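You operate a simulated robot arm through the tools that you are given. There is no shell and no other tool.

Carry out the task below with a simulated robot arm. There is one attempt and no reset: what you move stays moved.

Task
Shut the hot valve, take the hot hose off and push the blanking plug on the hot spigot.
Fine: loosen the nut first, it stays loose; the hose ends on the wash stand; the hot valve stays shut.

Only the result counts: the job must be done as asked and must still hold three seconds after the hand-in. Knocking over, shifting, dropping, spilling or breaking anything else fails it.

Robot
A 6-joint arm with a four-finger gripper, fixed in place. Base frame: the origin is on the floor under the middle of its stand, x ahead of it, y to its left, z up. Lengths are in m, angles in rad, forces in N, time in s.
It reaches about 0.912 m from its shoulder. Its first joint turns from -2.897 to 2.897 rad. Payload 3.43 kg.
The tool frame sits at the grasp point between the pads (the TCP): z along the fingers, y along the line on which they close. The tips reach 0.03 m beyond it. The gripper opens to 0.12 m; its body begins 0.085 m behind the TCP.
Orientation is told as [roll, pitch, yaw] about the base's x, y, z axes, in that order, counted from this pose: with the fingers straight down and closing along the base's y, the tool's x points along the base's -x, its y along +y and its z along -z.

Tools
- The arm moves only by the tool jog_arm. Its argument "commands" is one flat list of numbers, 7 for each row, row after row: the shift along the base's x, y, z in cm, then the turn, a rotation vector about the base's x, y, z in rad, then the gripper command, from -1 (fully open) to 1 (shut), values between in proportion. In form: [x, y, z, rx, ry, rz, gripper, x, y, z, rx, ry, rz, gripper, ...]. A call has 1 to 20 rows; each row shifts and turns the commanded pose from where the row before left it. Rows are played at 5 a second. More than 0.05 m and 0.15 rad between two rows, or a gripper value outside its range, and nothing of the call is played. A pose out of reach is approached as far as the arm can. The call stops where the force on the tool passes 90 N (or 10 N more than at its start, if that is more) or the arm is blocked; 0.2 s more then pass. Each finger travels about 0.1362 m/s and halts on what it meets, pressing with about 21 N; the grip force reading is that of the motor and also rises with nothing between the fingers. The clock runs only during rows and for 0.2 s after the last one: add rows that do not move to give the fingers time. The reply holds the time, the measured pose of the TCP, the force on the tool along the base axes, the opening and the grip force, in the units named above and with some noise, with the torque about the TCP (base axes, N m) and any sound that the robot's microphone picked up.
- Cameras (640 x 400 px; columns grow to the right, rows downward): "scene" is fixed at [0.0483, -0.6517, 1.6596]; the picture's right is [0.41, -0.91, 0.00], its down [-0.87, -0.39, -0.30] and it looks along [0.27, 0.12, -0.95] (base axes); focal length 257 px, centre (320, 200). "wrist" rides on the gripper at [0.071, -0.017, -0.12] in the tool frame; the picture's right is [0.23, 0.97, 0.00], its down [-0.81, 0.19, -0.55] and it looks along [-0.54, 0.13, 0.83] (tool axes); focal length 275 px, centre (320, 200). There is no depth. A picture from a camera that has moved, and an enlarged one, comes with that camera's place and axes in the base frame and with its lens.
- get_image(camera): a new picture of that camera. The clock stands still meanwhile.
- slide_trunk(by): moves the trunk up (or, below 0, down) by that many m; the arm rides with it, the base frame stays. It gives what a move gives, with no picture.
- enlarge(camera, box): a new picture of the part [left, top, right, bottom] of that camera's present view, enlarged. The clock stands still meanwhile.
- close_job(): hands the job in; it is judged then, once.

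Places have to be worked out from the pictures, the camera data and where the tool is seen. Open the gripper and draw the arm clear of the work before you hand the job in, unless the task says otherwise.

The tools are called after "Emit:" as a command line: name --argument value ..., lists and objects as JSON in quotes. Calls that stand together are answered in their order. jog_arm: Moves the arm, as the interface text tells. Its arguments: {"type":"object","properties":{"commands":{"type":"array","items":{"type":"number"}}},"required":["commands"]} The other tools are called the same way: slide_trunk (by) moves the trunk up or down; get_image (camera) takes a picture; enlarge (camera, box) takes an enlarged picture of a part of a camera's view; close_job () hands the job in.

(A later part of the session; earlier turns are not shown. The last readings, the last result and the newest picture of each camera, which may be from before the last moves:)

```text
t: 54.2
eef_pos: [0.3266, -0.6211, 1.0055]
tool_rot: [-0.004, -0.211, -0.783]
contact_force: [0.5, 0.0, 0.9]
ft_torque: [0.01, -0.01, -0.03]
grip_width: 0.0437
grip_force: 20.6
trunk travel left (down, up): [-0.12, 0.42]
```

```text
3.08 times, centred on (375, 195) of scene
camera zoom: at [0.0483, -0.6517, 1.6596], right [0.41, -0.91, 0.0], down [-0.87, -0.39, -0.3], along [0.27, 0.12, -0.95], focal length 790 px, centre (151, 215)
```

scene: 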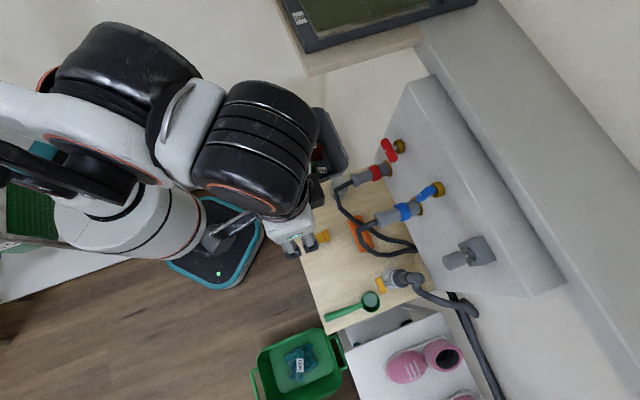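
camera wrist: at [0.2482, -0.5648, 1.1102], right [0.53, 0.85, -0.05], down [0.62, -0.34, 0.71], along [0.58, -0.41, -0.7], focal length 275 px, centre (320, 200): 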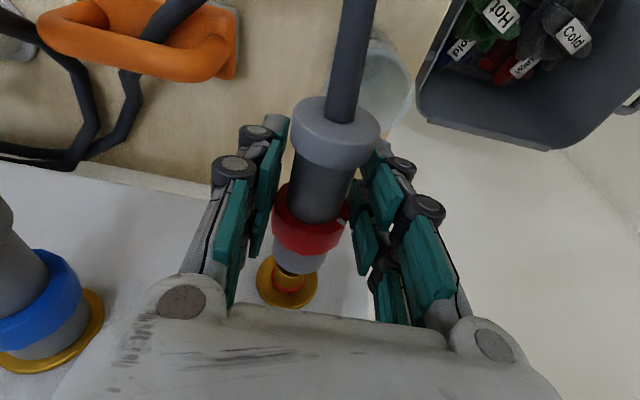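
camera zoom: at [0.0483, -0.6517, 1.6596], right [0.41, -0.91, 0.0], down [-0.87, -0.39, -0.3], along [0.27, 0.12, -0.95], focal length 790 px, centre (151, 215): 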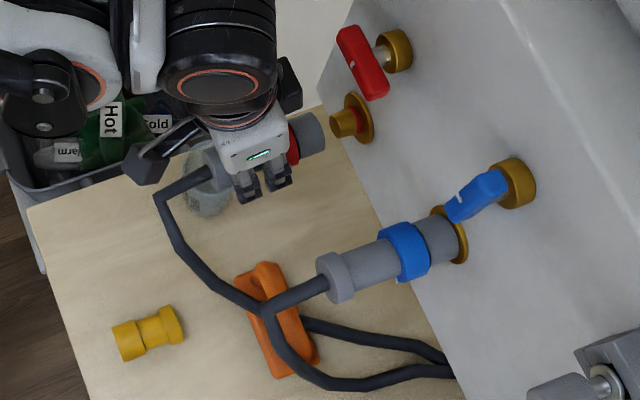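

The hose is off: the bare brass spigot with its red band is visible. I carry the coupling further out and a little up over the free patch, then check how the hose follows.

Emit:
jog_arm --commands '[-1.4, 1.4, 0, 0, 0, 0, 1, -1.4, 1.4, 0.2, 0, 0, 0, 1, -1.8, 2.0, 0.8, 0, 0, 0, 1, -1.8, 2.0, 1.2, 0, 0, 0, 1, -1.8, 1.96, 1.3, 0, 0, 0, 1, 0, 0, 0, 0, 0, 0, 1]'

Emit:
get_image --camera "wrist"

Emit:
enlarge --camera "scene" --box '[270, 130, 440, 280]'

```text
t: 55.6
eef_pos: [0.2448, -0.5329, 1.0429]
tool_rot: [-0.005, -0.209, -0.782]
contact_force: [-0.2, 0.2, -0.8]
ft_torque: [-0.03, 0.01, -0.01]
grip_width: 0.0438
grip_force: 20.8
trunk travel left (down, up): [-0.12, 0.42]
```

```text
taken
camera wrist: at [0.1657, -0.4771, 1.1457], right [0.53, 0.85, -0.05], down [0.62, -0.34, 0.71], along [0.58, -0.41, -0.7], focal length 275 px, centre (320, 200)
```

wrist: 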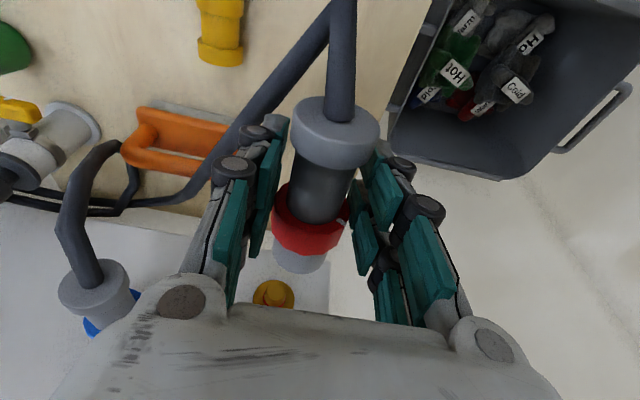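

```text
2.67 times, centred on (355, 205) of scene
camera zoom: at [0.0483, -0.6517, 1.6596], right [0.41, -0.91, 0.0], down [-0.87, -0.39, -0.3], along [0.27, 0.12, -0.95], focal length 685 px, centre (227, 187)
```

zoom: 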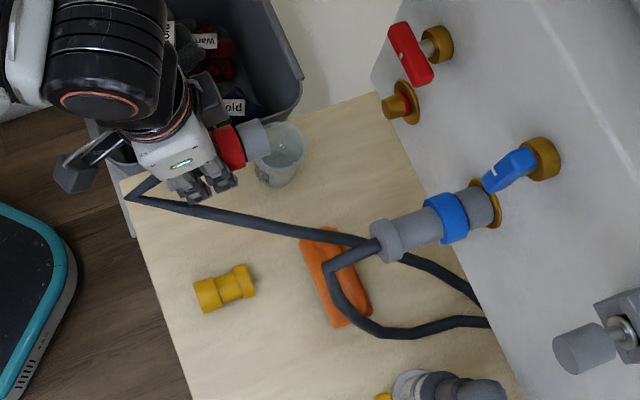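

The coupling hangs steady in the grip and the hose now runs almost straight to the wall, so I keep its direction. I shift to u −0.18, N 0.25 (between cup and plug) and lower to z≈0.90 first.

Emit:
jog_arm --commands '[0.5, 1.57, 0, 0, 0, 0, 1, 0.51, 1.57, -1.5, 0, 0, 0, 1, 0, 0, -3.2, 0, 0, 0, 1, 0, 0, -3.2, 0, 0, 0, 1, 0, 0, -3.2, 0, 0, 0, 1, 0, 0, -3.2, 0, 0, 0, 1, 0, 0, 0, 0, 0, 0, 1]'

Emit:
get_image --camera "wrist"

Emit:
enlarge --camera "scene" --box '[270, 130, 440, 280]'

```text
t: 57.2
eef_pos: [0.2535, -0.5012, 0.8989]
tool_rot: [-0.005, -0.21, -0.782]
contact_force: [0.0, -0.2, -1.8]
ft_torque: [0.05, -0.01, -0.01]
grip_width: 0.0437
grip_force: 21.0
trunk travel left (down, up): [-0.12, 0.42]
```

```text
taken
camera wrist: at [0.1748, -0.4464, 1.0035], right [0.53, 0.85, -0.05], down [0.62, -0.34, 0.71], along [0.58, -0.41, -0.7], focal length 275 px, centre (320, 200)
```

wrist: 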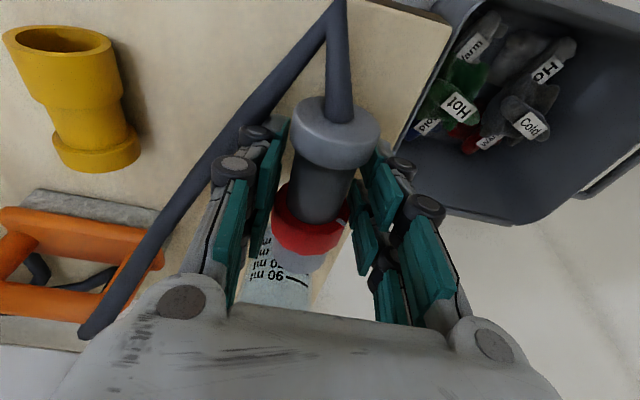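

```text
2.67 times, centred on (355, 205) of scene
camera zoom: at [0.0483, -0.6517, 1.6596], right [0.41, -0.91, 0.0], down [-0.87, -0.39, -0.3], along [0.27, 0.12, -0.95], focal length 685 px, centre (227, 187)
```

zoom: 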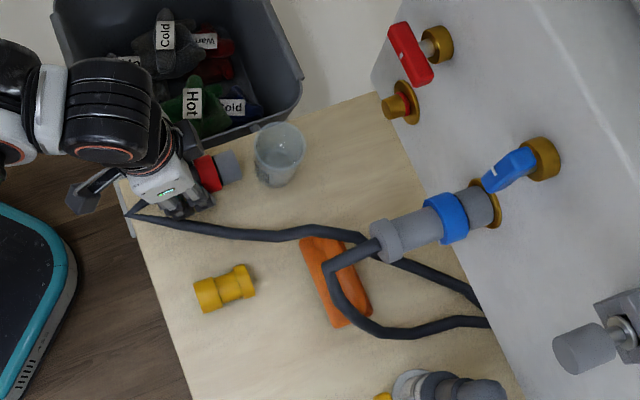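

The nose is ~2 cm clear of the cup and the hose passes clear of the plug. I lower the last 2 cm gently, watching for table contact.

Emit:
jog_arm --commands '[0, 0, -0.7, 0, 0, 0, 1, 0, 0, -0.6, 0, 0, 0, 1, 0, 0, -0.4, 0, 0, 0, 1, 0, 0, 0, 0, 0, 0, 1]'

Emit:
enlarge --camera "scene" --box '[290, 160, 370, 225]'

```text
t: 58.2
eef_pos: [0.2543, -0.5014, 0.8838]
tool_rot: [-0.006, -0.214, -0.782]
contact_force: [7.9, -9.3, 42.1]
ft_torque: [0.22, 0.27, 0.06]
grip_width: 0.044
grip_force: 20.6
trunk travel left (down, up): [-0.12, 0.42]
```

```text
6.15 times, centred on (330, 192) of scene
camera zoom: at [0.0483, -0.6517, 1.6596], right [0.41, -0.91, 0.0], down [-0.87, -0.39, -0.3], along [0.27, 0.12, -0.95], focal length 1580 px, centre (258, 246)
```

zoom: 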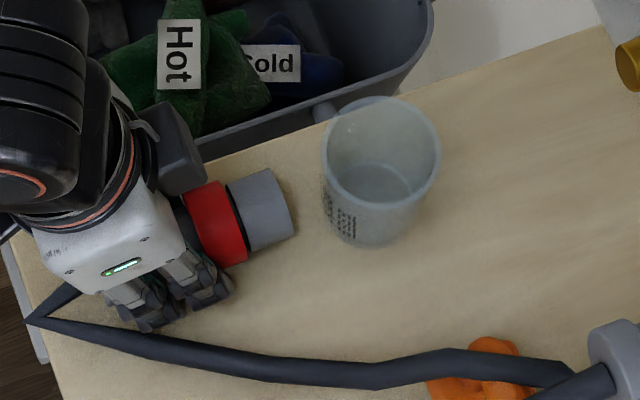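

Table contact felt (42 N) at z 0.884. I relax 2–3 mm so it rests lightly, then check.

Emit:
jog_arm --commands '[0, 0, 0.2, 0, 0, 0, 1, 0, 0, 0, 0, 0, 0, 1]'

Emit:
get_image --camera "wrist"

```text
t: 58.8
eef_pos: [0.2535, -0.5022, 0.8837]
tool_rot: [-0.005, -0.209, -0.782]
contact_force: [7.2, -5.6, 14.5]
ft_torque: [0.16, -0.2, -0.14]
grip_width: 0.0436
grip_force: 20.9
trunk travel left (down, up): [-0.12, 0.42]
```

```text
taken
camera wrist: at [0.1754, -0.446, 0.9877], right [0.53, 0.85, -0.05], down [0.62, -0.34, 0.71], along [0.58, -0.41, -0.7], focal length 275 px, centre (320, 200)
```

wrist: 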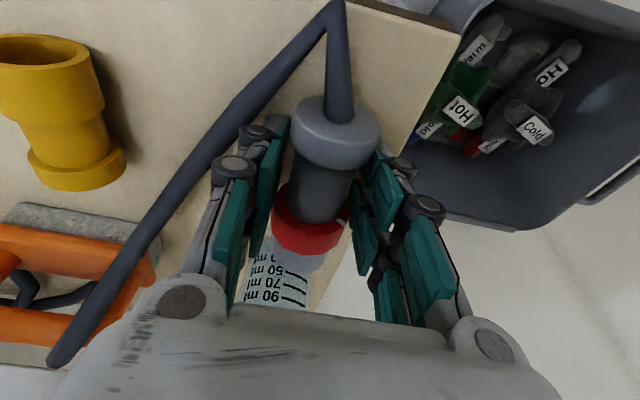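

Resting at ~14 N. I open the fingers just enough (56 mm) to release and look before lifting.

Emit:
jog_arm --commands '[0, 0, 0, 0, 0, 0, 0.2, 0, 0, 0, 0, 0, 0, 0.07, 0, 0, 0, 0, 0, 0, 0.07]'

Emit:
get_image --camera "wrist"

Emit:
enlarge --camera "scene" --box '[290, 160, 370, 225]'

```text
t: 59.6
eef_pos: [0.2526, -0.5013, 0.8836]
tool_rot: [-0.005, -0.209, -0.782]
contact_force: [0.9, 0.4, -0.1]
ft_torque: [0.0, 0.01, -0.02]
grip_width: 0.0557
grip_force: 0.0
trunk travel left (down, up): [-0.12, 0.42]
```

```text
taken
camera wrist: at [0.175, -0.4462, 0.9877], right [0.53, 0.85, -0.05], down [0.62, -0.34, 0.71], along [0.58, -0.41, -0.7], focal length 275 px, centre (320, 200)
```

wrist: 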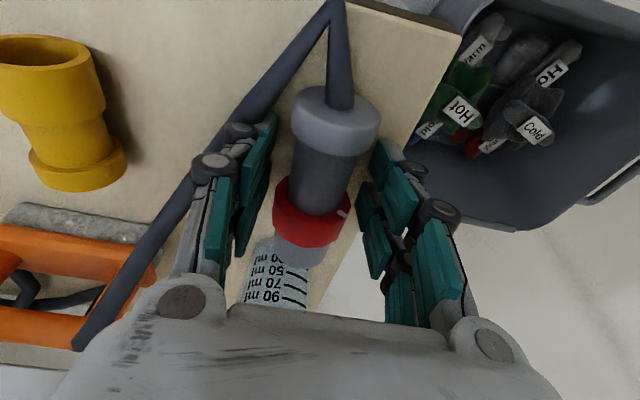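

```text
6.15 times, centred on (330, 192) of scene
camera zoom: at [0.0483, -0.6517, 1.6596], right [0.41, -0.91, 0.0], down [-0.87, -0.39, -0.3], along [0.27, 0.12, -0.95], focal length 1580 px, centre (258, 246)
```

zoom: 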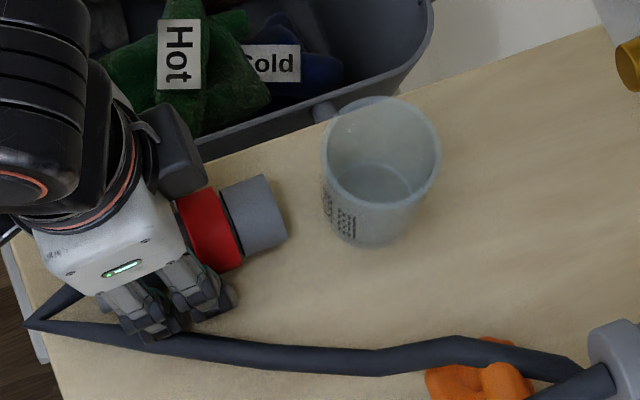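

The coupling rests on the stand, free of the fingers. I lift straight back along the tool axis.

Emit:
jog_arm --commands '[-0.2, 0.2, 1.5, 0, 0, 0, 0.07, -0.45, 0.44, 2.9, 0, 0, 0, 0.07, -0.45, 0.44, 2.9, 0, 0, 0, 0.07, -0.45, 0.44, 2.9, 0, 0, 0, 0.07, -0.45, 0.44, 2.9, 0, 0, 0, 0, 0, 0, 0, 0, 0, 0, 0]'

Emit:
get_image --camera "wrist"

Emit:
enlarge --camera "scene" --box '[270, 130, 440, 280]'

```text
t: 61.0
eef_pos: [0.2365, -0.4817, 1.014]
tool_rot: [-0.005, -0.21, -0.782]
contact_force: [-0.1, 1.1, -0.3]
ft_torque: [-0.01, -0.02, -0.01]
grip_width: 0.0601
grip_force: 0.0
trunk travel left (down, up): [-0.12, 0.42]
```

```text
taken
camera wrist: at [0.1583, -0.4252, 1.118], right [0.53, 0.85, -0.05], down [0.62, -0.34, 0.71], along [0.58, -0.41, -0.7], focal length 275 px, centre (320, 200)
```

wrist: 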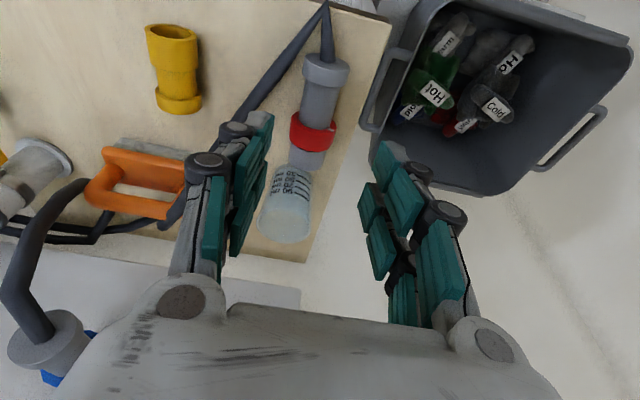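

```text
2.67 times, centred on (355, 205) of scene
camera zoom: at [0.0483, -0.6517, 1.6596], right [0.41, -0.91, 0.0], down [-0.87, -0.39, -0.3], along [0.27, 0.12, -0.95], focal length 685 px, centre (227, 187)
```

zoom: 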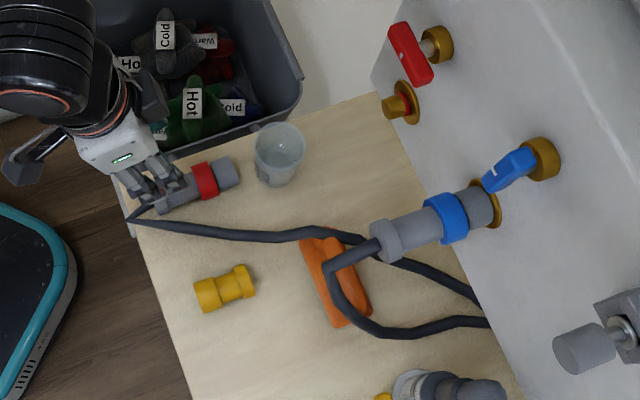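

The hose lies on the stand with nothing else disturbed. Now I look closely at the bare spigot and the plug.

Emit:
enlarge --camera "scene" --box '[365, 145, 413, 185]'

Emit:
enlarge --camera "wrist" --box '[120, 0, 350, 150]'

Emit:
enlarge --camera "scene" --box '[290, 220, 350, 258]'

```text
10.00 times, centred on (389, 165) of scene
camera zoom: at [0.0483, -0.6517, 1.6596], right [0.41, -0.91, 0.0], down [-0.87, -0.39, -0.3], along [0.27, 0.12, -0.95], focal length 2567 px, centre (-370, 550)
```

zoom: 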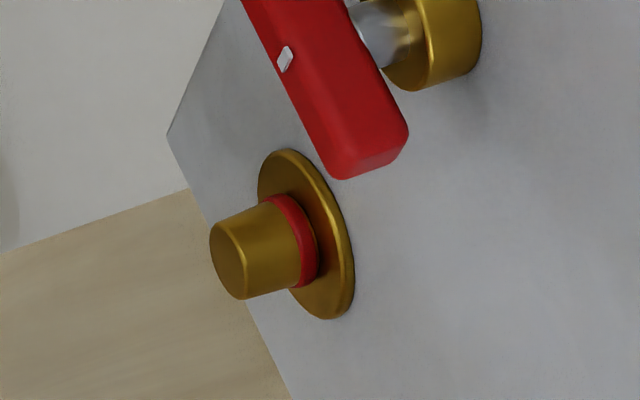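

```text
2.67 times, centred on (235, 75) of wrist
camera zoom: at [0.1583, -0.4252, 1.118], right [0.53, 0.85, -0.05], down [0.62, -0.34, 0.71], along [0.58, -0.41, -0.7], focal length 734 px, centre (547, 533)
```

zoom: 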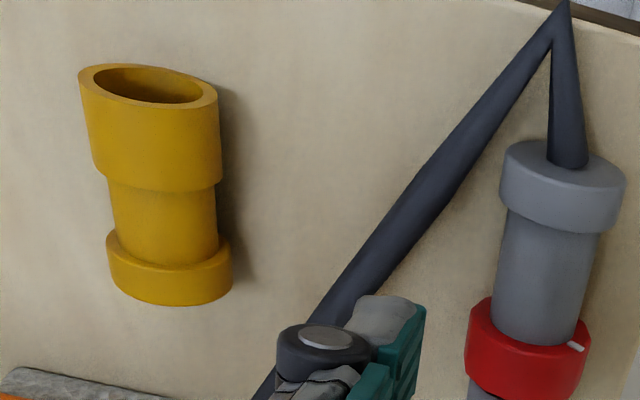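

```text
10.53 times, centred on (320, 239) of scene
camera zoom: at [0.0483, -0.6517, 1.6596], right [0.41, -0.91, 0.0], down [-0.87, -0.39, -0.3], along [0.27, 0.12, -0.95], focal length 2702 px, centre (320, -210)
```

zoom: 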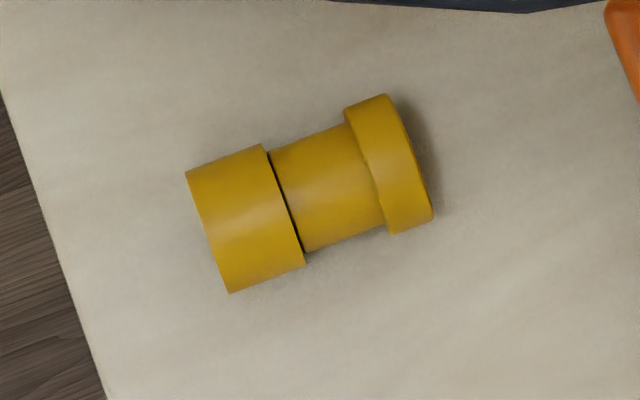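

The spigot is a brass nozzle (Ø≈24 mm, N 0.006–0.031); the plug lies at u −0.315, N 0.217–0.283, axis along the wall normal, mouth away from the wall. The cold hose is too near for a reversed pick, so I'll pick it by its flange, turn it 180° in the air, set it down and regrasp. Moving above the plug, tool vertical.

Emit:
jog_arm --commands '[-2.33, -4.08, 0.53, 0.0735, 0.075, 0, 0, -2.33, -4.08, 0.53, 0.0735, 0.075, 0, 0, -2.33, -4.08, 0.53, 0, 0, 0, 0, 0, 0, 0, 0, 0, 0, 0]'

Emit:
get_image --camera "wrist"

Emit:
enlarge --camera "scene" --box '[270, 180, 430, 300]'

```text
t: 62.0
eef_pos: [0.1631, -0.6073, 1.0309]
tool_rot: [-0.007, 0.002, -0.783]
contact_force: [-0.3, -0.6, -0.1]
ft_torque: [0.02, 0.0, 0.0]
grip_width: 0.06
grip_force: 0.0
trunk travel left (down, up): [-0.12, 0.42]
```

```text
taken
camera wrist: at [0.1025, -0.5681, 1.1529], right [0.52, 0.85, -0.01], down [0.71, -0.43, 0.55], along [0.47, -0.29, -0.83], focal length 275 px, centre (320, 200)
```

wrist: 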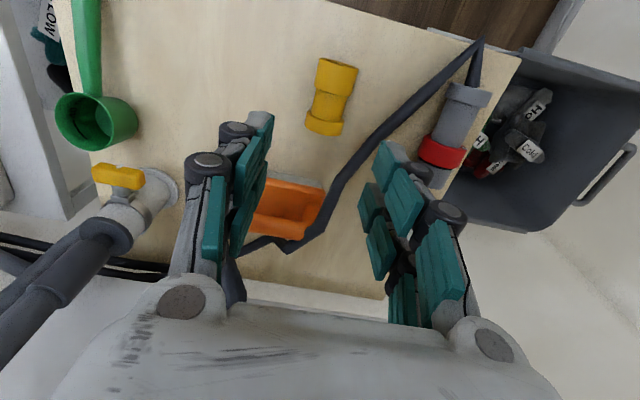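

```text
3.33 times, centred on (350, 240) of scene
camera zoom: at [0.0483, -0.6517, 1.6596], right [0.41, -0.91, 0.0], down [-0.87, -0.39, -0.3], along [0.27, 0.12, -0.95], focal length 856 px, centre (220, 67)
```

zoom: 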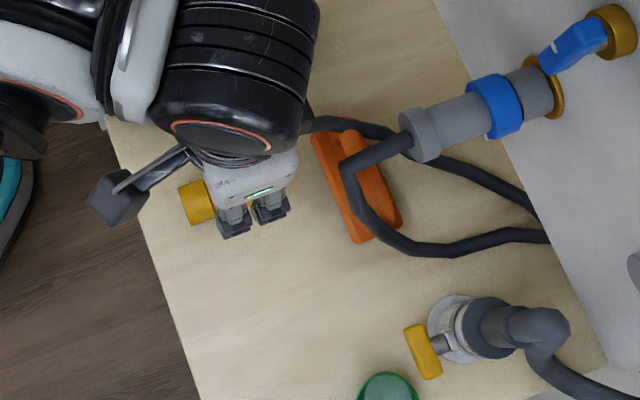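

Measuring the plug's exact place relative to the tool.

Emit:
enlarge --camera "wrist" --box '[290, 45, 390, 145]'

```text
4.00 times, centred on (340, 95) of wrist
camera zoom: at [0.1025, -0.5681, 1.1529], right [0.52, 0.85, -0.01], down [0.71, -0.43, 0.55], along [0.47, -0.29, -0.83], focal length 1101 px, centre (240, 620)
```

zoom: 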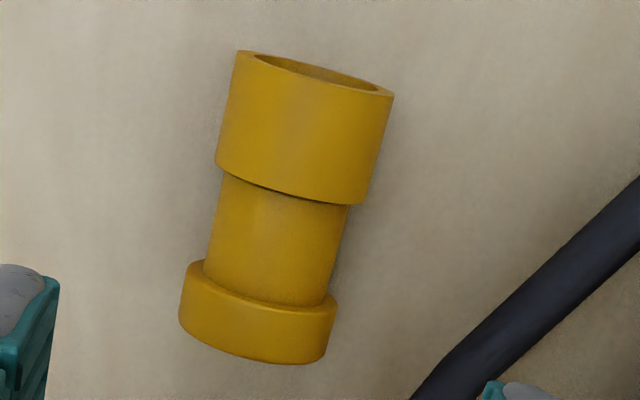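

Flange (Ø40 mm) is 8.6 mm to +u of the tool axis; its N is right. I correct, narrow the opening to 52 mm to stay clear of the hot hose, and descend to just above the table.

Emit:
jog_arm --commands '[0.6, 0.61, 0, 0, 0, 0, 0.13, 0, 0, -3.5, 0, 0, 0, 0.13, 0, 0, -3.5, 0, 0, 0, 0.13, 0, 0, -3.5, 0, 0, 0, 0.13, 0, 0, 0, 0, 0, 0, 0.13]'

Emit:
get_image --camera "wrist"

```text
t: 63.2
eef_pos: [0.1729, -0.5998, 0.9235]
tool_rot: [-0.006, 0.002, -0.781]
contact_force: [0.2, 0.0, 0.3]
ft_torque: [0.0, 0.0, -0.01]
grip_width: 0.052
grip_force: 0.1
trunk travel left (down, up): [-0.12, 0.42]
```

```text
taken
camera wrist: at [0.1123, -0.5606, 1.0455], right [0.52, 0.85, -0.01], down [0.71, -0.43, 0.55], along [0.47, -0.29, -0.83], focal length 275 px, centre (320, 200)
```

wrist: 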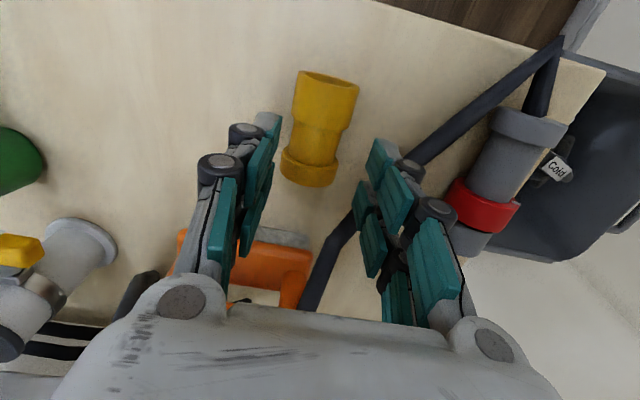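

Slight overshoot of 3 mm; I correct and go down to the grip height.

Emit:
jog_arm --commands '[-0.32, -0.11, -1.0, 0, 0, 0, 0.13, 0, 0, -1.6, 0, 0, 0, 0.13, 0, 0, -1.4, 0, 0, 0, 0.13, 0, 0, 0, 0, 0, 0, 0.13]'

Emit:
get_image --camera "wrist"

Emit:
enlarge --camera "scene" --box '[270, 180, 430, 300]'

```text
t: 64.2
eef_pos: [0.1681, -0.5998, 0.8847]
tool_rot: [-0.007, 0.001, -0.782]
contact_force: [0.1, -0.7, -0.6]
ft_torque: [0.0, -0.01, 0.0]
grip_width: 0.0524
grip_force: 0.0
trunk travel left (down, up): [-0.12, 0.42]
```

```text
taken
camera wrist: at [0.1069, -0.5605, 1.0066], right [0.52, 0.85, -0.01], down [0.71, -0.43, 0.55], along [0.47, -0.29, -0.83], focal length 275 px, centre (320, 200)
```

wrist: 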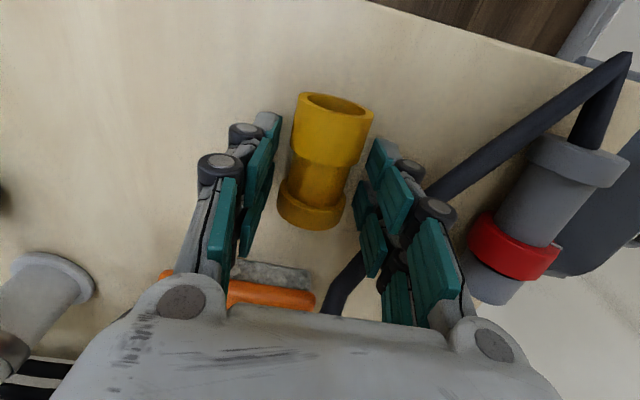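

```text
3.33 times, centred on (350, 240) of scene
camera zoom: at [0.0483, -0.6517, 1.6596], right [0.41, -0.91, 0.0], down [-0.87, -0.39, -0.3], along [0.27, 0.12, -0.95], focal length 856 px, centre (220, 67)
```

zoom: 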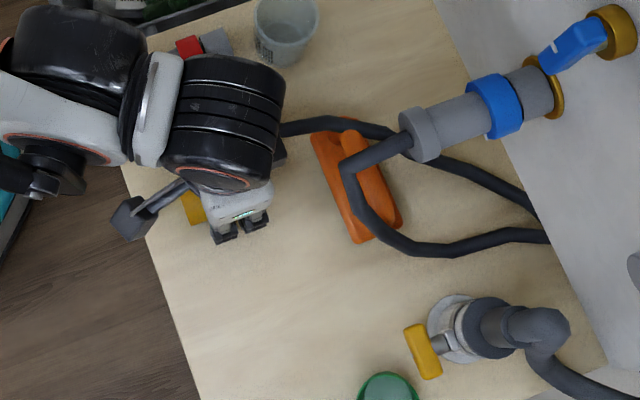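

The flange sits between the inner finger pair. I shift 3 mm toward the wall and close.

Emit:
jog_arm --commands '[0.21, -0.21, 0, 0, 0, 0, 0.13, 0, 0, 0, 0, 0, 0, 1, 0, 0, 0, 0, 0, 0, 1, 0, 0, 0, 0, 0, 0, 1]'

Emit:
get_image --camera "wrist"

```text
t: 65.2
eef_pos: [0.1697, -0.6022, 0.8847]
tool_rot: [-0.006, -0.001, -0.781]
contact_force: [-0.3, 0.0, 0.0]
ft_torque: [-0.02, 0.03, 0.01]
grip_width: 0.0385
grip_force: 21.5
trunk travel left (down, up): [-0.12, 0.42]
```

```text
taken
camera wrist: at [0.1084, -0.5625, 1.0066], right [0.52, 0.85, -0.01], down [0.71, -0.43, 0.55], along [0.47, -0.29, -0.83], focal length 275 px, centre (320, 200)
```

wrist: 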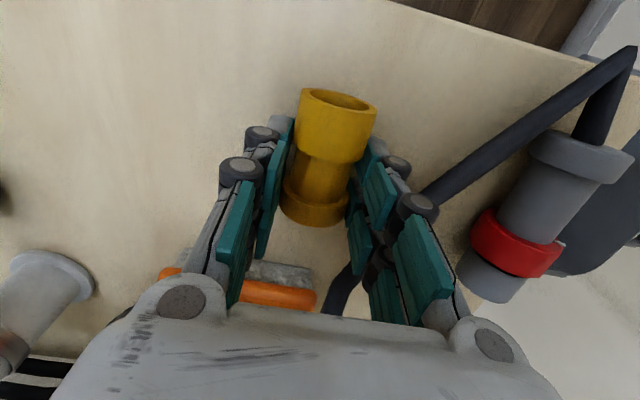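

The plug's flange is gripped (38.5 mm). I lift it to z≈1.06 and check that it hangs level.

Emit:
jog_arm --commands '[0, 0, 1.5, 0, 0, 0, 1, -0.2, 0.2, 3.0, 0, 0, 0, 1, -0.2, 0.2, 3.5, 0, 0, 0, 1, -0.2, 0.2, 3.5, 0, 0, 0, 1, -0.2, 0.2, 3.5, 0, 0, 0, 1, 0, 0, 3.0, 0, 0, 0, 1, 0, 0, 0, 0, 0, 0, 1]'

Emit:
get_image --camera "wrist"

Emit:
enlarge --camera "scene" --box '[270, 180, 430, 300]'

```text
t: 66.8
eef_pos: [0.159, -0.5951, 1.0663]
tool_rot: [-0.006, 0.001, -0.782]
contact_force: [0.1, -0.3, -1.1]
ft_torque: [-0.05, 0.02, 0.01]
grip_width: 0.0386
grip_force: 20.8
trunk travel left (down, up): [-0.12, 0.42]
```

```text
taken
camera wrist: at [0.0976, -0.5559, 1.1885], right [0.52, 0.85, -0.01], down [0.71, -0.43, 0.55], along [0.47, -0.29, -0.83], focal length 275 px, centre (320, 200)
```

wrist: 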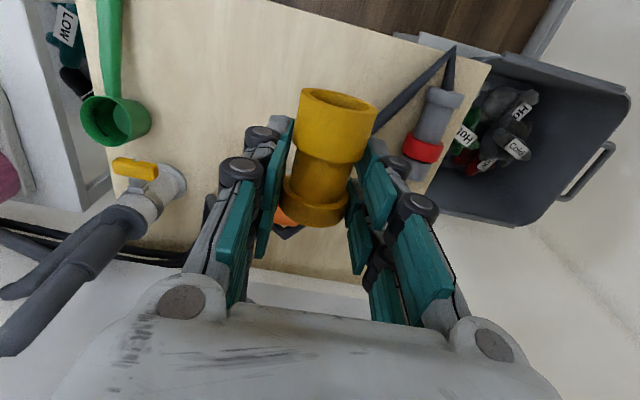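

```text
3.33 times, centred on (350, 240) of scene
camera zoom: at [0.0483, -0.6517, 1.6596], right [0.41, -0.91, 0.0], down [-0.87, -0.39, -0.3], along [0.27, 0.12, -0.95], focal length 856 px, centre (220, 67)
```

zoom: 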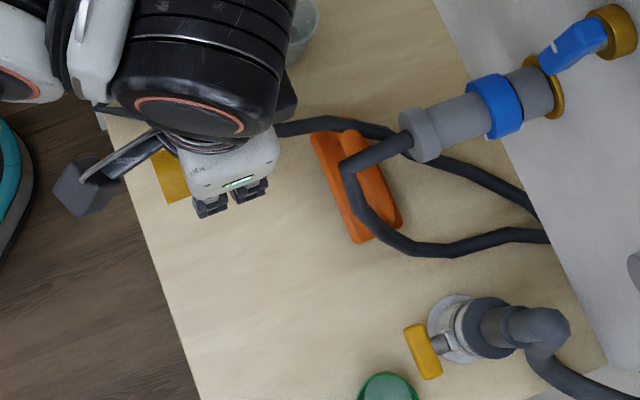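

The plug hangs level. I turn it about the vertical (CCW), first 1.5 rad, and check reach and plug.

Emit:
jog_arm --commands '[0, 0, 0, 0, 0, 0.148, 1, 0, 0, 0, 0, 0, 0.148, 1, 0, 0, 0, 0, 0, 0.148, 1, 0, 0, 0, 0, 0, 0.148, 1, 0, 0, 0, 0, 0, 0.148, 1, 0, 0, 0, 0, 0, 0.148, 1, 0, 0, 0, 0, 0, 0.148, 1, 0, 0, 0, 0, 0, 0.148, 1, 0, 0, 0, 0, 0, 0.148, 1, 0, 0, 0, 0, 0, 0.148, 1, 0, 0, 0, 0, 0, 0, 1]'

Emit:
get_image --camera "scene"

```text
t: 69.2
eef_pos: [0.161, -0.594, 1.0652]
tool_rot: [-0.006, -0.002, 0.701]
contact_force: [-0.3, -0.1, -1.0]
ft_torque: [0.0, 0.02, -0.01]
grip_width: 0.0383
grip_force: 20.9
trunk travel left (down, up): [-0.12, 0.42]
```

```text
taken
```

scene: 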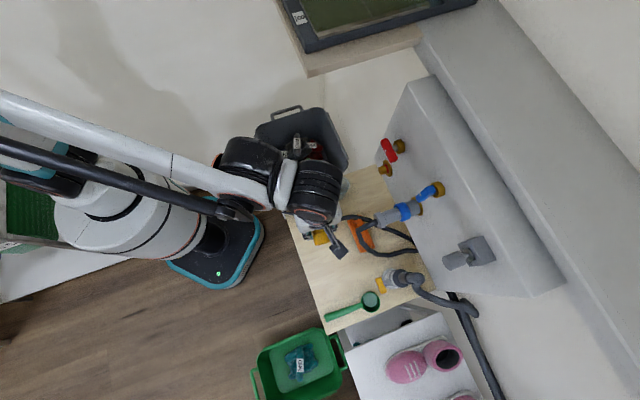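

Fine so far. I continue the remaining 1.66 rad.

Emit:
jog_arm --commands '[0, 0, 0, 0, 0, 0.1385, 1, 0, 0, 0, 0, 0, 0.1385, 1, 0, 0, 0, 0, 0, 0.1385, 1, 0, 0, 0, 0, 0, 0.1385, 1, 0, 0, 0, 0, 0, 0.1385, 1, 0, 0, 0, 0, 0, 0.1385, 1, 0, 0, 0, 0, 0, 0.1385, 1, 0, 0, 0, 0, 0, 0.1385, 1, 0, 0, 0, 0, 0, 0.1385, 1, 0, 0, 0, 0, 0, 0.1385, 1, 0, 0, 0, 0, 0, 0.1385, 1, 0, 0, 0, 0, 0, 0.1385, 1, 0, 0, 0, 0, 0, 0, 1]'

Emit:
get_image --camera "scene"

Emit:
get_image --camera "wrist"

```text
t: 72.0
eef_pos: [0.1636, -0.5938, 1.0648]
tool_rot: [-0.005, 0.0, 1.66]
contact_force: [0.1, -1.2, -1.2]
ft_torque: [-0.01, -0.03, 0.02]
grip_width: 0.0386
grip_force: 21.1
out of reach, approached as far as the arm can: row 8, 9, 10, 11, 12
trunk travel left (down, up): [-0.12, 0.42]
```

```text
taken
```

scene: 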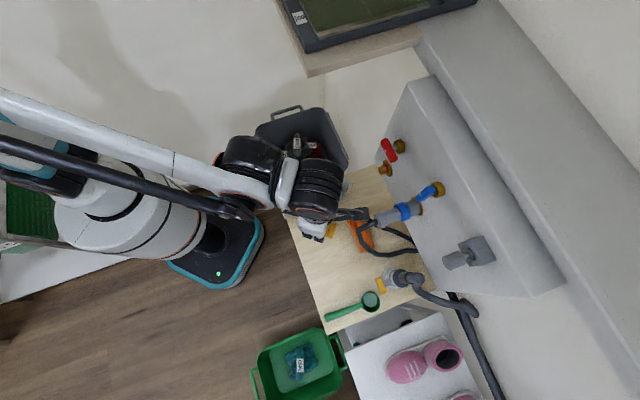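

```text
taken
camera wrist: at [0.1872, -0.663, 1.1871], right [-0.95, -0.32, 0.0], down [-0.26, 0.79, 0.55], along [-0.17, 0.52, -0.83], focal length 275 px, centre (320, 200)
```

wrist: 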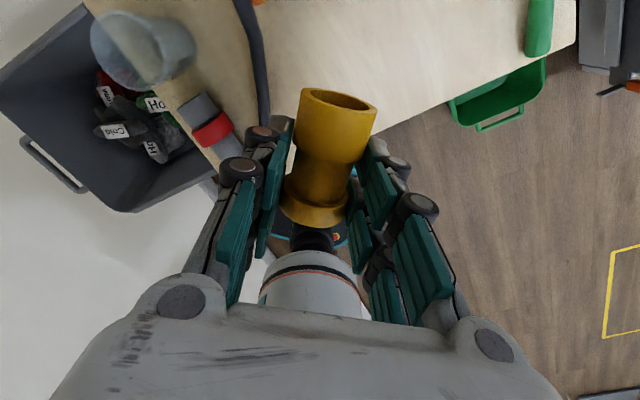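

The wrist roll stops at yaw 1.66 (140° turned). That's enough with a regrasp: I'll set the plug down at a free spot (u −0.42, N 0.255) at yaw ≈1.46, then regrip it from the opposite tool orientation. Moving there first.

Emit:
jog_arm --commands '[0, 0, 0, 0, 0, -0.1, 1, -1.33, -1.26, 0, 0, 0, -0.1, 1, -2.67, -2.52, 0, 0, 0, 0, 1, -2.67, -2.52, 0, 0, 0, 0, 1, -1.33, -1.26, 0, 0, 0, 0, 1, 0, 0, 0, 0, 0, 0, 1]'

Emit:
get_image --camera "wrist"

Emit:
enlarge --camera "scene" --box '[270, 200, 430, 320]'

```text
t: 73.4
eef_pos: [0.0828, -0.6688, 1.0628]
tool_rot: [-0.002, 0.0, 1.457]
contact_force: [0.2, -0.2, -1.4]
ft_torque: [0.01, 0.02, -0.02]
grip_width: 0.0384
grip_force: 21.1
trunk travel left (down, up): [-0.12, 0.42]
```

```text
taken
camera wrist: at [0.0925, -0.7411, 1.1845], right [-0.99, -0.12, 0.0], down [-0.1, 0.83, 0.55], along [-0.06, 0.55, -0.83], focal length 275 px, centre (320, 200)
```

wrist: 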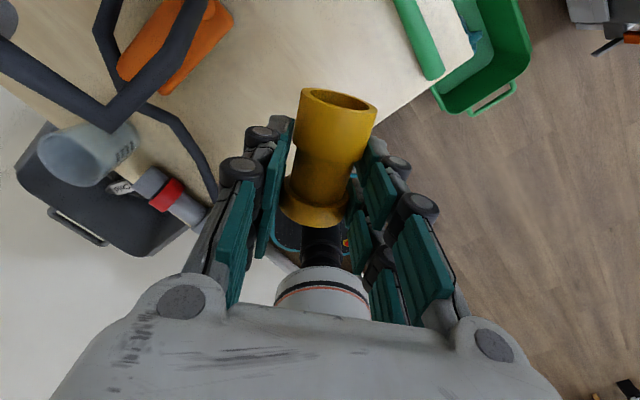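

```text
3.33 times, centred on (350, 260) of scene
camera zoom: at [0.0483, -0.6517, 1.6596], right [0.41, -0.91, 0.0], down [-0.87, -0.39, -0.3], along [0.27, 0.12, -0.95], focal length 856 px, centre (220, 0)
```

zoom: 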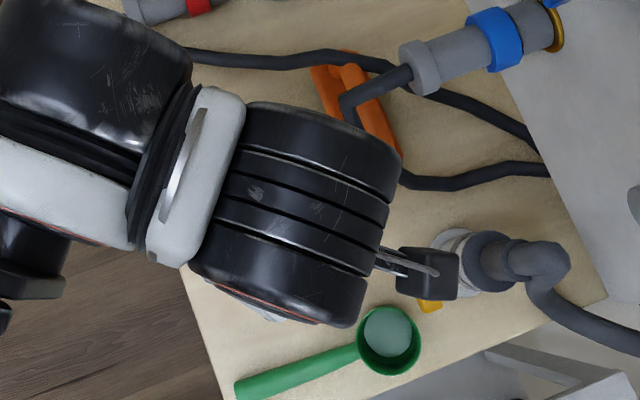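

Clear of the tap and scoop. I lower the plug to the table here.

Emit:
jog_arm --commands '[0, 0, -3.5, 0, 0, 0, 1, 0, 0, -3.5, 0, 0, 0, 1, 0, 0, -3.5, 0, 0, 0, 1, 0, 0, -3.5, 0, 0, 0, 1, 0, 0, -2.5, 0, 0, 0, 1, 0, 0, -0.9, 0, 0, 0, 1, 0, 0, 0, 0, 0, 0, 1]'

Emit:
get_image --camera "wrist"

Emit:
enlarge --camera "scene" --box '[270, 200, 430, 320]'

```text
t: 75.0
eef_pos: [0.0838, -0.6693, 0.8889]
tool_rot: [-0.005, 0.0, 1.46]
contact_force: [-0.8, 0.3, -1.2]
ft_torque: [-0.01, -0.03, 0.01]
grip_width: 0.0383
grip_force: 21.1
trunk travel left (down, up): [-0.12, 0.42]
```

```text
taken
camera wrist: at [0.0924, -0.7417, 1.0098], right [-0.99, -0.12, 0.0], down [-0.1, 0.83, 0.55], along [-0.06, 0.55, -0.83], focal length 275 px, centre (320, 200)
```

wrist: 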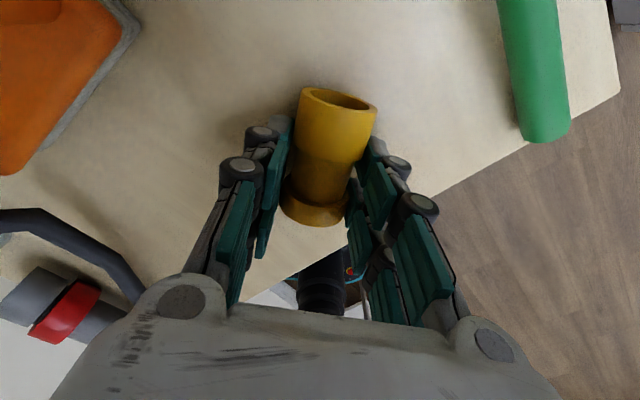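

```text
3.33 times, centred on (350, 260) of scene
camera zoom: at [0.0483, -0.6517, 1.6596], right [0.41, -0.91, 0.0], down [-0.87, -0.39, -0.3], along [0.27, 0.12, -0.95], focal length 856 px, centre (220, 0)
```

zoom: 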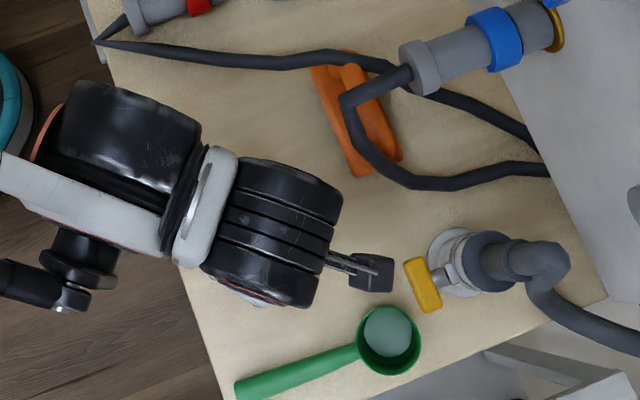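

A few mm above the table still; I lower 4 mm more and check for contact.

Emit:
jog_arm --commands '[0, 0, -0.25, 0, 0, 0, 1, 0, 0, -0.2, 0, 0, 0, 1, 0, 0, 0, 0, 0, 0, 1]'

```text
t: 75.8
eef_pos: [0.0835, -0.6683, 0.886]
tool_rot: [-0.004, 0.002, 1.459]
contact_force: [0.5, -0.1, -0.6]
ft_torque: [0.04, 0.0, 0.02]
grip_width: 0.0387
grip_force: 21.2
trunk travel left (down, up): [-0.12, 0.42]
```

No contact yet; another 2 mm.

Emit:
jog_arm --commands '[0, 0, -0.2, 0, 0, 0, 1, 0, 0, 0, 0, 0, 0, 1]'

```text
t: 76.4
eef_pos: [0.0838, -0.668, 0.8851]
tool_rot: [-0.003, 0.004, 1.459]
contact_force: [0.9, -3.8, 11.6]
ft_torque: [-0.44, -0.04, 0.01]
grip_width: 0.0385
grip_force: 21.2
trunk travel left (down, up): [-0.12, 0.42]
```

Contact (12 N): the plug stands on the table. I open to 52 mm and lift straight up.

Emit:
jog_arm --commands '[0, 0, 0.1, 0, 0, 0, 0.3, 0, 0, 0, 0, 0, 0, 0.1, 0, 0, 0, 0, 0, 0, 0.1, 0, 0, 2.5, 0, 0, 0, 0.1, 0, 0, 4, 0, 0, 0, 0.1, 0, 0, 4, 0, 0, 0, 0.1, 0, 0, 4, 0, 0, 0, 0.1, 0, 0, 4, 0, 0, 0, 0.1, 0, 0, 0, 0, 0, 0, 0.1]'

Emit:
get_image --camera "wrist"

```text
t: 78.4
eef_pos: [0.0844, -0.6715, 1.0696]
tool_rot: [-0.004, 0.0, 1.458]
contact_force: [0.4, -0.9, 0.3]
ft_torque: [-0.05, -0.02, 0.0]
grip_width: 0.054
grip_force: 0.0
trunk travel left (down, up): [-0.12, 0.42]
```

```text
taken
camera wrist: at [0.0943, -0.7428, 1.1912], right [-0.99, -0.12, 0.0], down [-0.1, 0.83, 0.55], along [-0.06, 0.55, -0.83], focal length 275 px, centre (320, 200)
```

wrist: 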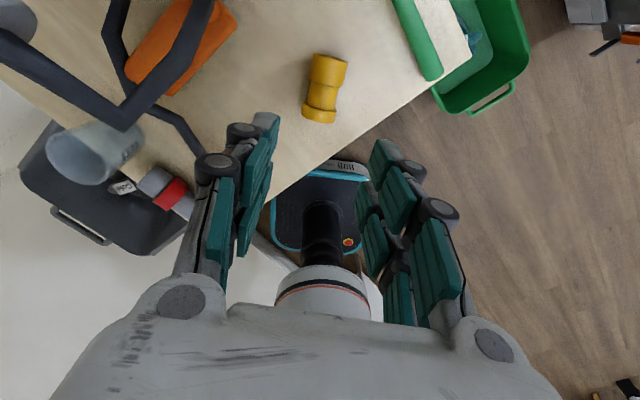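

The plug lies free on the table. I rotate the empty gripper by −π (to yaw ≈ −1.68) to come at it from the other side.

Emit:
jog_arm --commands '[0, 0, 0, 0, 0, -0.15, 0.1, 0, 0, 0, 0, 0, -0.15, 0.1, 0, 0, 0, 0, 0, -0.15, 0.1, 0, 0, 0, 0, 0, -0.15, 0.1, 0, 0, 0, 0, 0, -0.15, 0.1, 0, 0, 0, 0, 0, -0.15, 0.1, 0, 0, 0, 0, 0, -0.15, 0.1, 0, 0, 0, 0, 0, -0.15, 0.1, 0, 0, 0, 0, 0, -0.15, 0.1, 0, 0, 0, 0, 0, -0.15, 0.1, 0, 0, 0, 0, 0, -0.15, 0.1, 0, 0, 0, 0, 0, -0.15, 0.1, 0, 0, 0, 0, 0, -0.15, 0.1, 0, 0, 0, 0, 0, -0.15, 0.1, 0, 0, 0, 0, 0, -0.15, 0.1, 0, 0, 0, 0, 0, -0.15, 0.1, 0, 0, 0, 0, 0, -0.15, 0.1, 0, 0, 0, 0, 0, -0.15, 0.1, 0, 0, 0, 0, 0, -0.15, 0.1, 0, 0, 0, 0, 0, -0.145, 0.1]'

Emit:
get_image --camera "wrist"

Emit:
get_image --camera "scene"

```text
t: 82.6
eef_pos: [0.0838, -0.6687, 1.0717]
tool_rot: [-0.003, 0.001, -1.537]
contact_force: [0.5, 0.2, 0.7]
ft_torque: [0.01, 0.0, 0.03]
grip_width: 0.054
grip_force: 0.0
trunk travel left (down, up): [-0.12, 0.42]
```

```text
taken
camera wrist: at [0.0651, -0.5984, 1.1925], right [0.96, 0.26, 0.0], down [0.22, -0.8, 0.55], along [0.14, -0.53, -0.83], focal length 275 px, centre (320, 200)
```

wrist: 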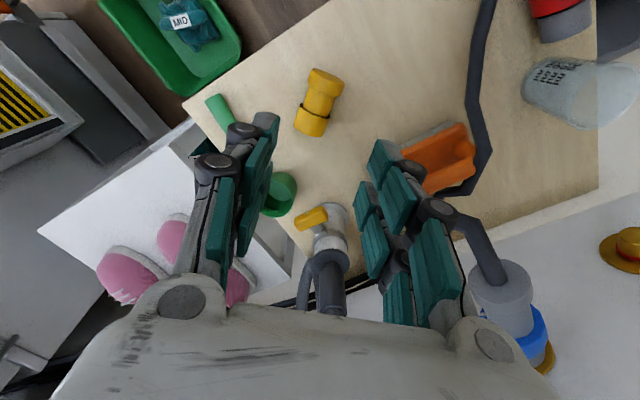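

```text
taken
```

scene: 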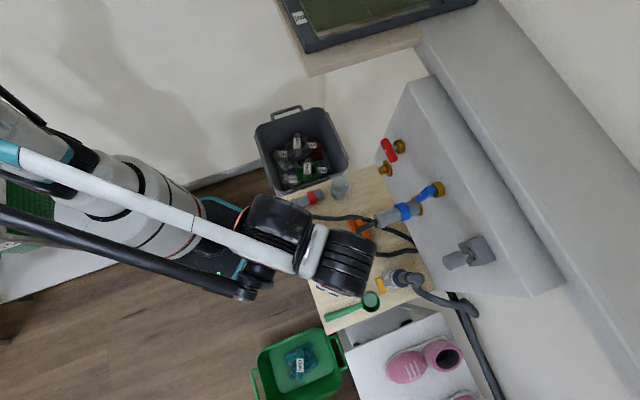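

Plug is ahead of the tool. I finish the yaw (−1.68), tilt ~11° so the body leans away from the plug's mouth, and move to ~12 cm before the grip point.

Emit:
jog_arm --commands '[0, 0, 0, 0, 0, -0.146, 0.1, 0.24, 2.12, -2.29, -0.0944, 0.0106, 0, 0.1, 0.24, 2.12, -2.29, -0.0944, 0.0106, 0, 0.1, 0.24, 2.12, -2.29, 0, 0, 0, 0.1, 0, 0, 0, 0, 0, 0, 0.1]'

Emit:
get_image --camera "wrist"

Emit:
enlarge --camera "wrist" --box '[260, 60, 380, 180]'

```text
t: 83.8
eef_pos: [0.0918, -0.6082, 1.0017]
tool_rot: [-0.004, -0.188, -1.681]
contact_force: [-0.1, -0.1, -0.1]
ft_torque: [0.01, -0.02, -0.02]
grip_width: 0.0536
grip_force: 0.0
trunk travel left (down, up): [-0.12, 0.42]
```

```text
taken
camera wrist: at [0.0859, -0.5128, 1.1074], right [0.99, 0.12, -0.05], down [0.12, -0.71, 0.69], along [0.05, -0.69, -0.72], focal length 275 px, centre (320, 200)
```

wrist: 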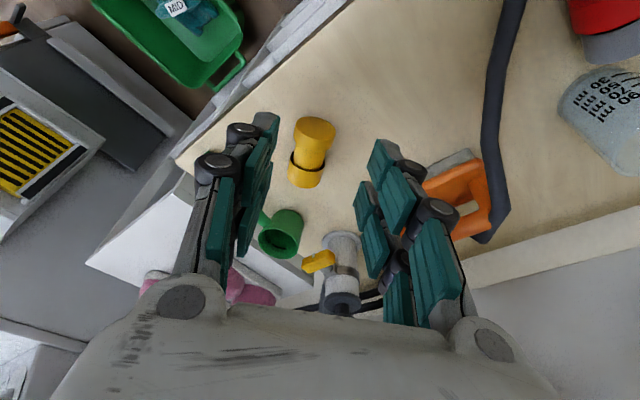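

```text
3.33 times, centred on (320, 120) of wrist
camera zoom: at [0.0859, -0.5128, 1.1074], right [0.99, 0.12, -0.05], down [0.12, -0.71, 0.69], along [0.05, -0.69, -0.72], focal length 918 px, centre (320, 467)
```

zoom: 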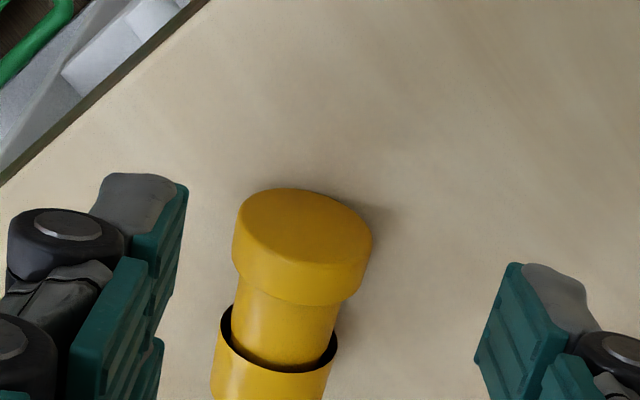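

The plug's closed flange faces me and its mouth points away, as wanted; flange at ≈(0.087, −0.654). I descend along the tool axis, three quarters first.

Emit:
jog_arm --commands '[-0.07, -0.62, -2.9, 0, 0, 0, 0.1, -0.07, -0.62, -2.9, 0, 0, 0, 0.1, -0.07, -0.62, -2.9, 0, 0, 0, 0.1, 0, 0, 0, 0, 0, 0, 0.1]'

Emit:
get_image --camera "wrist"

Emit:
enlarge --camera "wrist" --box '[230, 100, 410, 280]'

```text
t: 84.8
eef_pos: [0.0895, -0.6245, 0.9162]
tool_rot: [-0.004, -0.189, -1.681]
contact_force: [0.4, 0.6, -0.2]
ft_torque: [0.02, 0.01, -0.05]
grip_width: 0.0541
grip_force: 0.0
trunk travel left (down, up): [-0.12, 0.42]
```

```text
taken
camera wrist: at [0.0836, -0.5305, 1.0209], right [0.99, 0.12, -0.05], down [0.12, -0.71, 0.69], along [0.05, -0.69, -0.72], focal length 275 px, centre (320, 200)
```

wrist: 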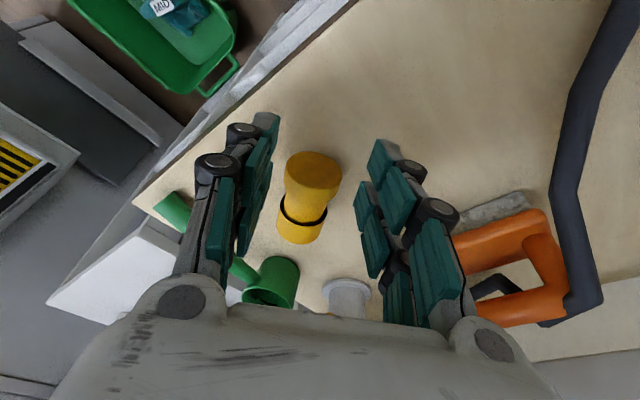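

```text
2.22 times, centred on (320, 190) of wrist
camera zoom: at [0.0836, -0.5305, 1.0209], right [0.99, 0.12, -0.05], down [0.12, -0.71, 0.69], along [0.05, -0.69, -0.72], focal length 612 px, centre (320, 222)
```

zoom: 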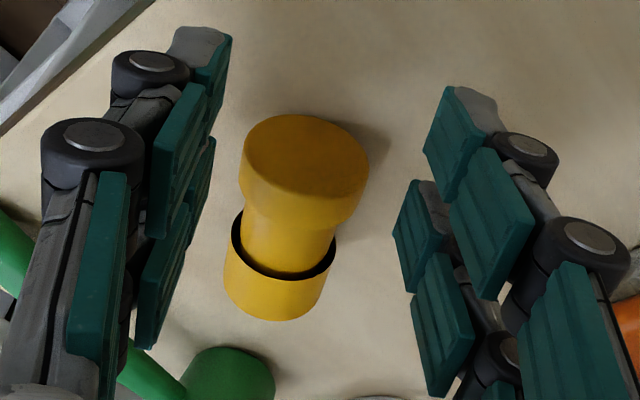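

Alignment is within 2 mm. I make the final descent to the grip height.

Emit:
jog_arm --commands '[-0.1, -0.42, -1.5, 0, 0, 0, 0.1, -0.1, -0.41, -1.5, 0, 0, 0, 0.1, 0, 0, 0, 0, 0, 0, 0.1]'

Emit:
enlarge --camera "wrist" --box '[210, 100, 430, 300]'

```text
t: 85.6
eef_pos: [0.0865, -0.6329, 0.8839]
tool_rot: [-0.005, -0.189, -1.682]
contact_force: [0.9, 0.1, 0.1]
ft_torque: [0.04, 0.0, 0.01]
grip_width: 0.054
grip_force: 0.1
trunk travel left (down, up): [-0.12, 0.42]
```

```text
2.00 times, centred on (320, 200) of wrist
camera zoom: at [0.0807, -0.5399, 0.9896], right [0.99, 0.12, -0.05], down [0.12, -0.71, 0.69], along [0.05, -0.69, -0.72], focal length 551 px, centre (320, 200)
```

zoom: 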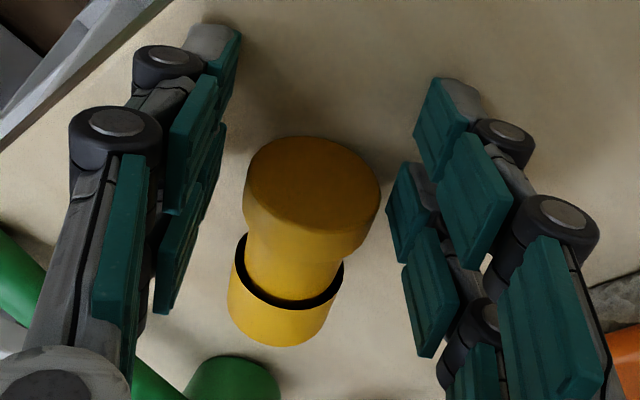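

I shift 3 mm toward the plug's mouth to centre the flange on the inner pads, and close.

Emit:
jog_arm --commands '[0.1, -0.3, 0, 0, 0, 0, 0.1, 0, 0, 0, 0, 0, 0, 1, 0, 0, 0, 0, 0, 0, 1, 0, 0, 0, 0, 0, 0, 1]'

Emit:
enlarge --camera "wrist" --box '[210, 100, 430, 300]'

```text
t: 86.6
eef_pos: [0.0869, -0.6364, 0.8843]
tool_rot: [-0.005, -0.188, -1.68]
contact_force: [-0.3, 0.0, 1.2]
ft_torque: [-0.02, -0.04, 0.05]
grip_width: 0.0384
grip_force: 20.5
trunk travel left (down, up): [-0.12, 0.42]
```

```text
2.00 times, centred on (320, 200) of wrist
camera zoom: at [0.0823, -0.542, 0.9898], right [0.99, 0.12, -0.05], down [0.12, -0.71, 0.69], along [0.05, -0.69, -0.72], focal length 551 px, centre (320, 200)
```

zoom: 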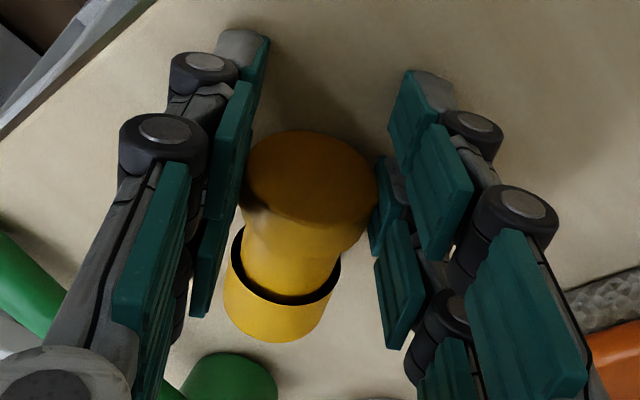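

The flange is gripped again (38.4 mm). I lift to z≈1.10 and check the plug stays level.

Emit:
jog_arm --commands '[0, 0, 1.5, 0, 0, 0, 1, 0, 0, 3.5, 0, 0, 0, 1, 0, 0, 4, 0, 0, 0, 1, 0, 0, 4, 0, 0, 0, 1, 0, 0, 4, 0, 0, 0, 1, 0, 0, 4, 0, 0, 0, 1, 0, 0, 0, 0, 0, 0, 1]'

Emit:
enlarge --camera "wrist" --box '[210, 100, 430, 300]'

Emit:
get_image --camera "scene"

```text
t: 88.2
eef_pos: [0.0872, -0.6367, 1.0941]
tool_rot: [-0.003, -0.189, -1.681]
contact_force: [-0.8, 0.8, -0.5]
ft_torque: [0.03, -0.03, 0.02]
grip_width: 0.0383
grip_force: 21.4
trunk travel left (down, up): [-0.12, 0.42]
```

```text
2.00 times, centred on (320, 200) of wrist
camera zoom: at [0.0821, -0.5416, 1.2001], right [0.99, 0.12, -0.05], down [0.12, -0.71, 0.69], along [0.05, -0.69, -0.72], focal length 551 px, centre (320, 200)
```

zoom: 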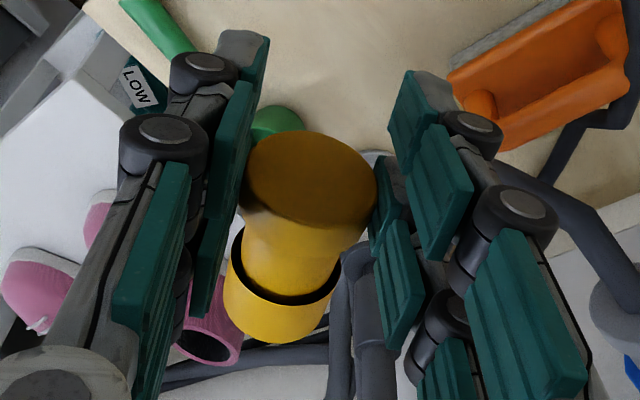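

```text
taken
```

scene: 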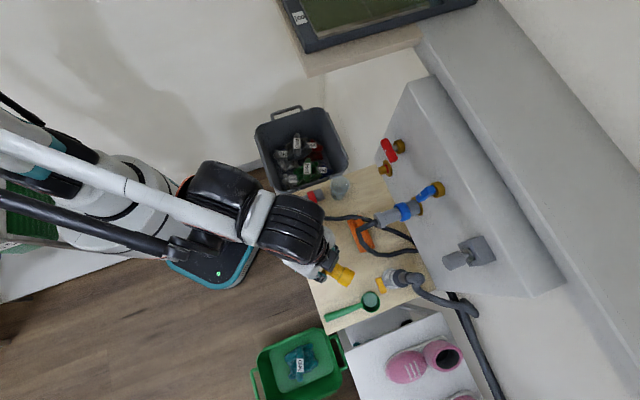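

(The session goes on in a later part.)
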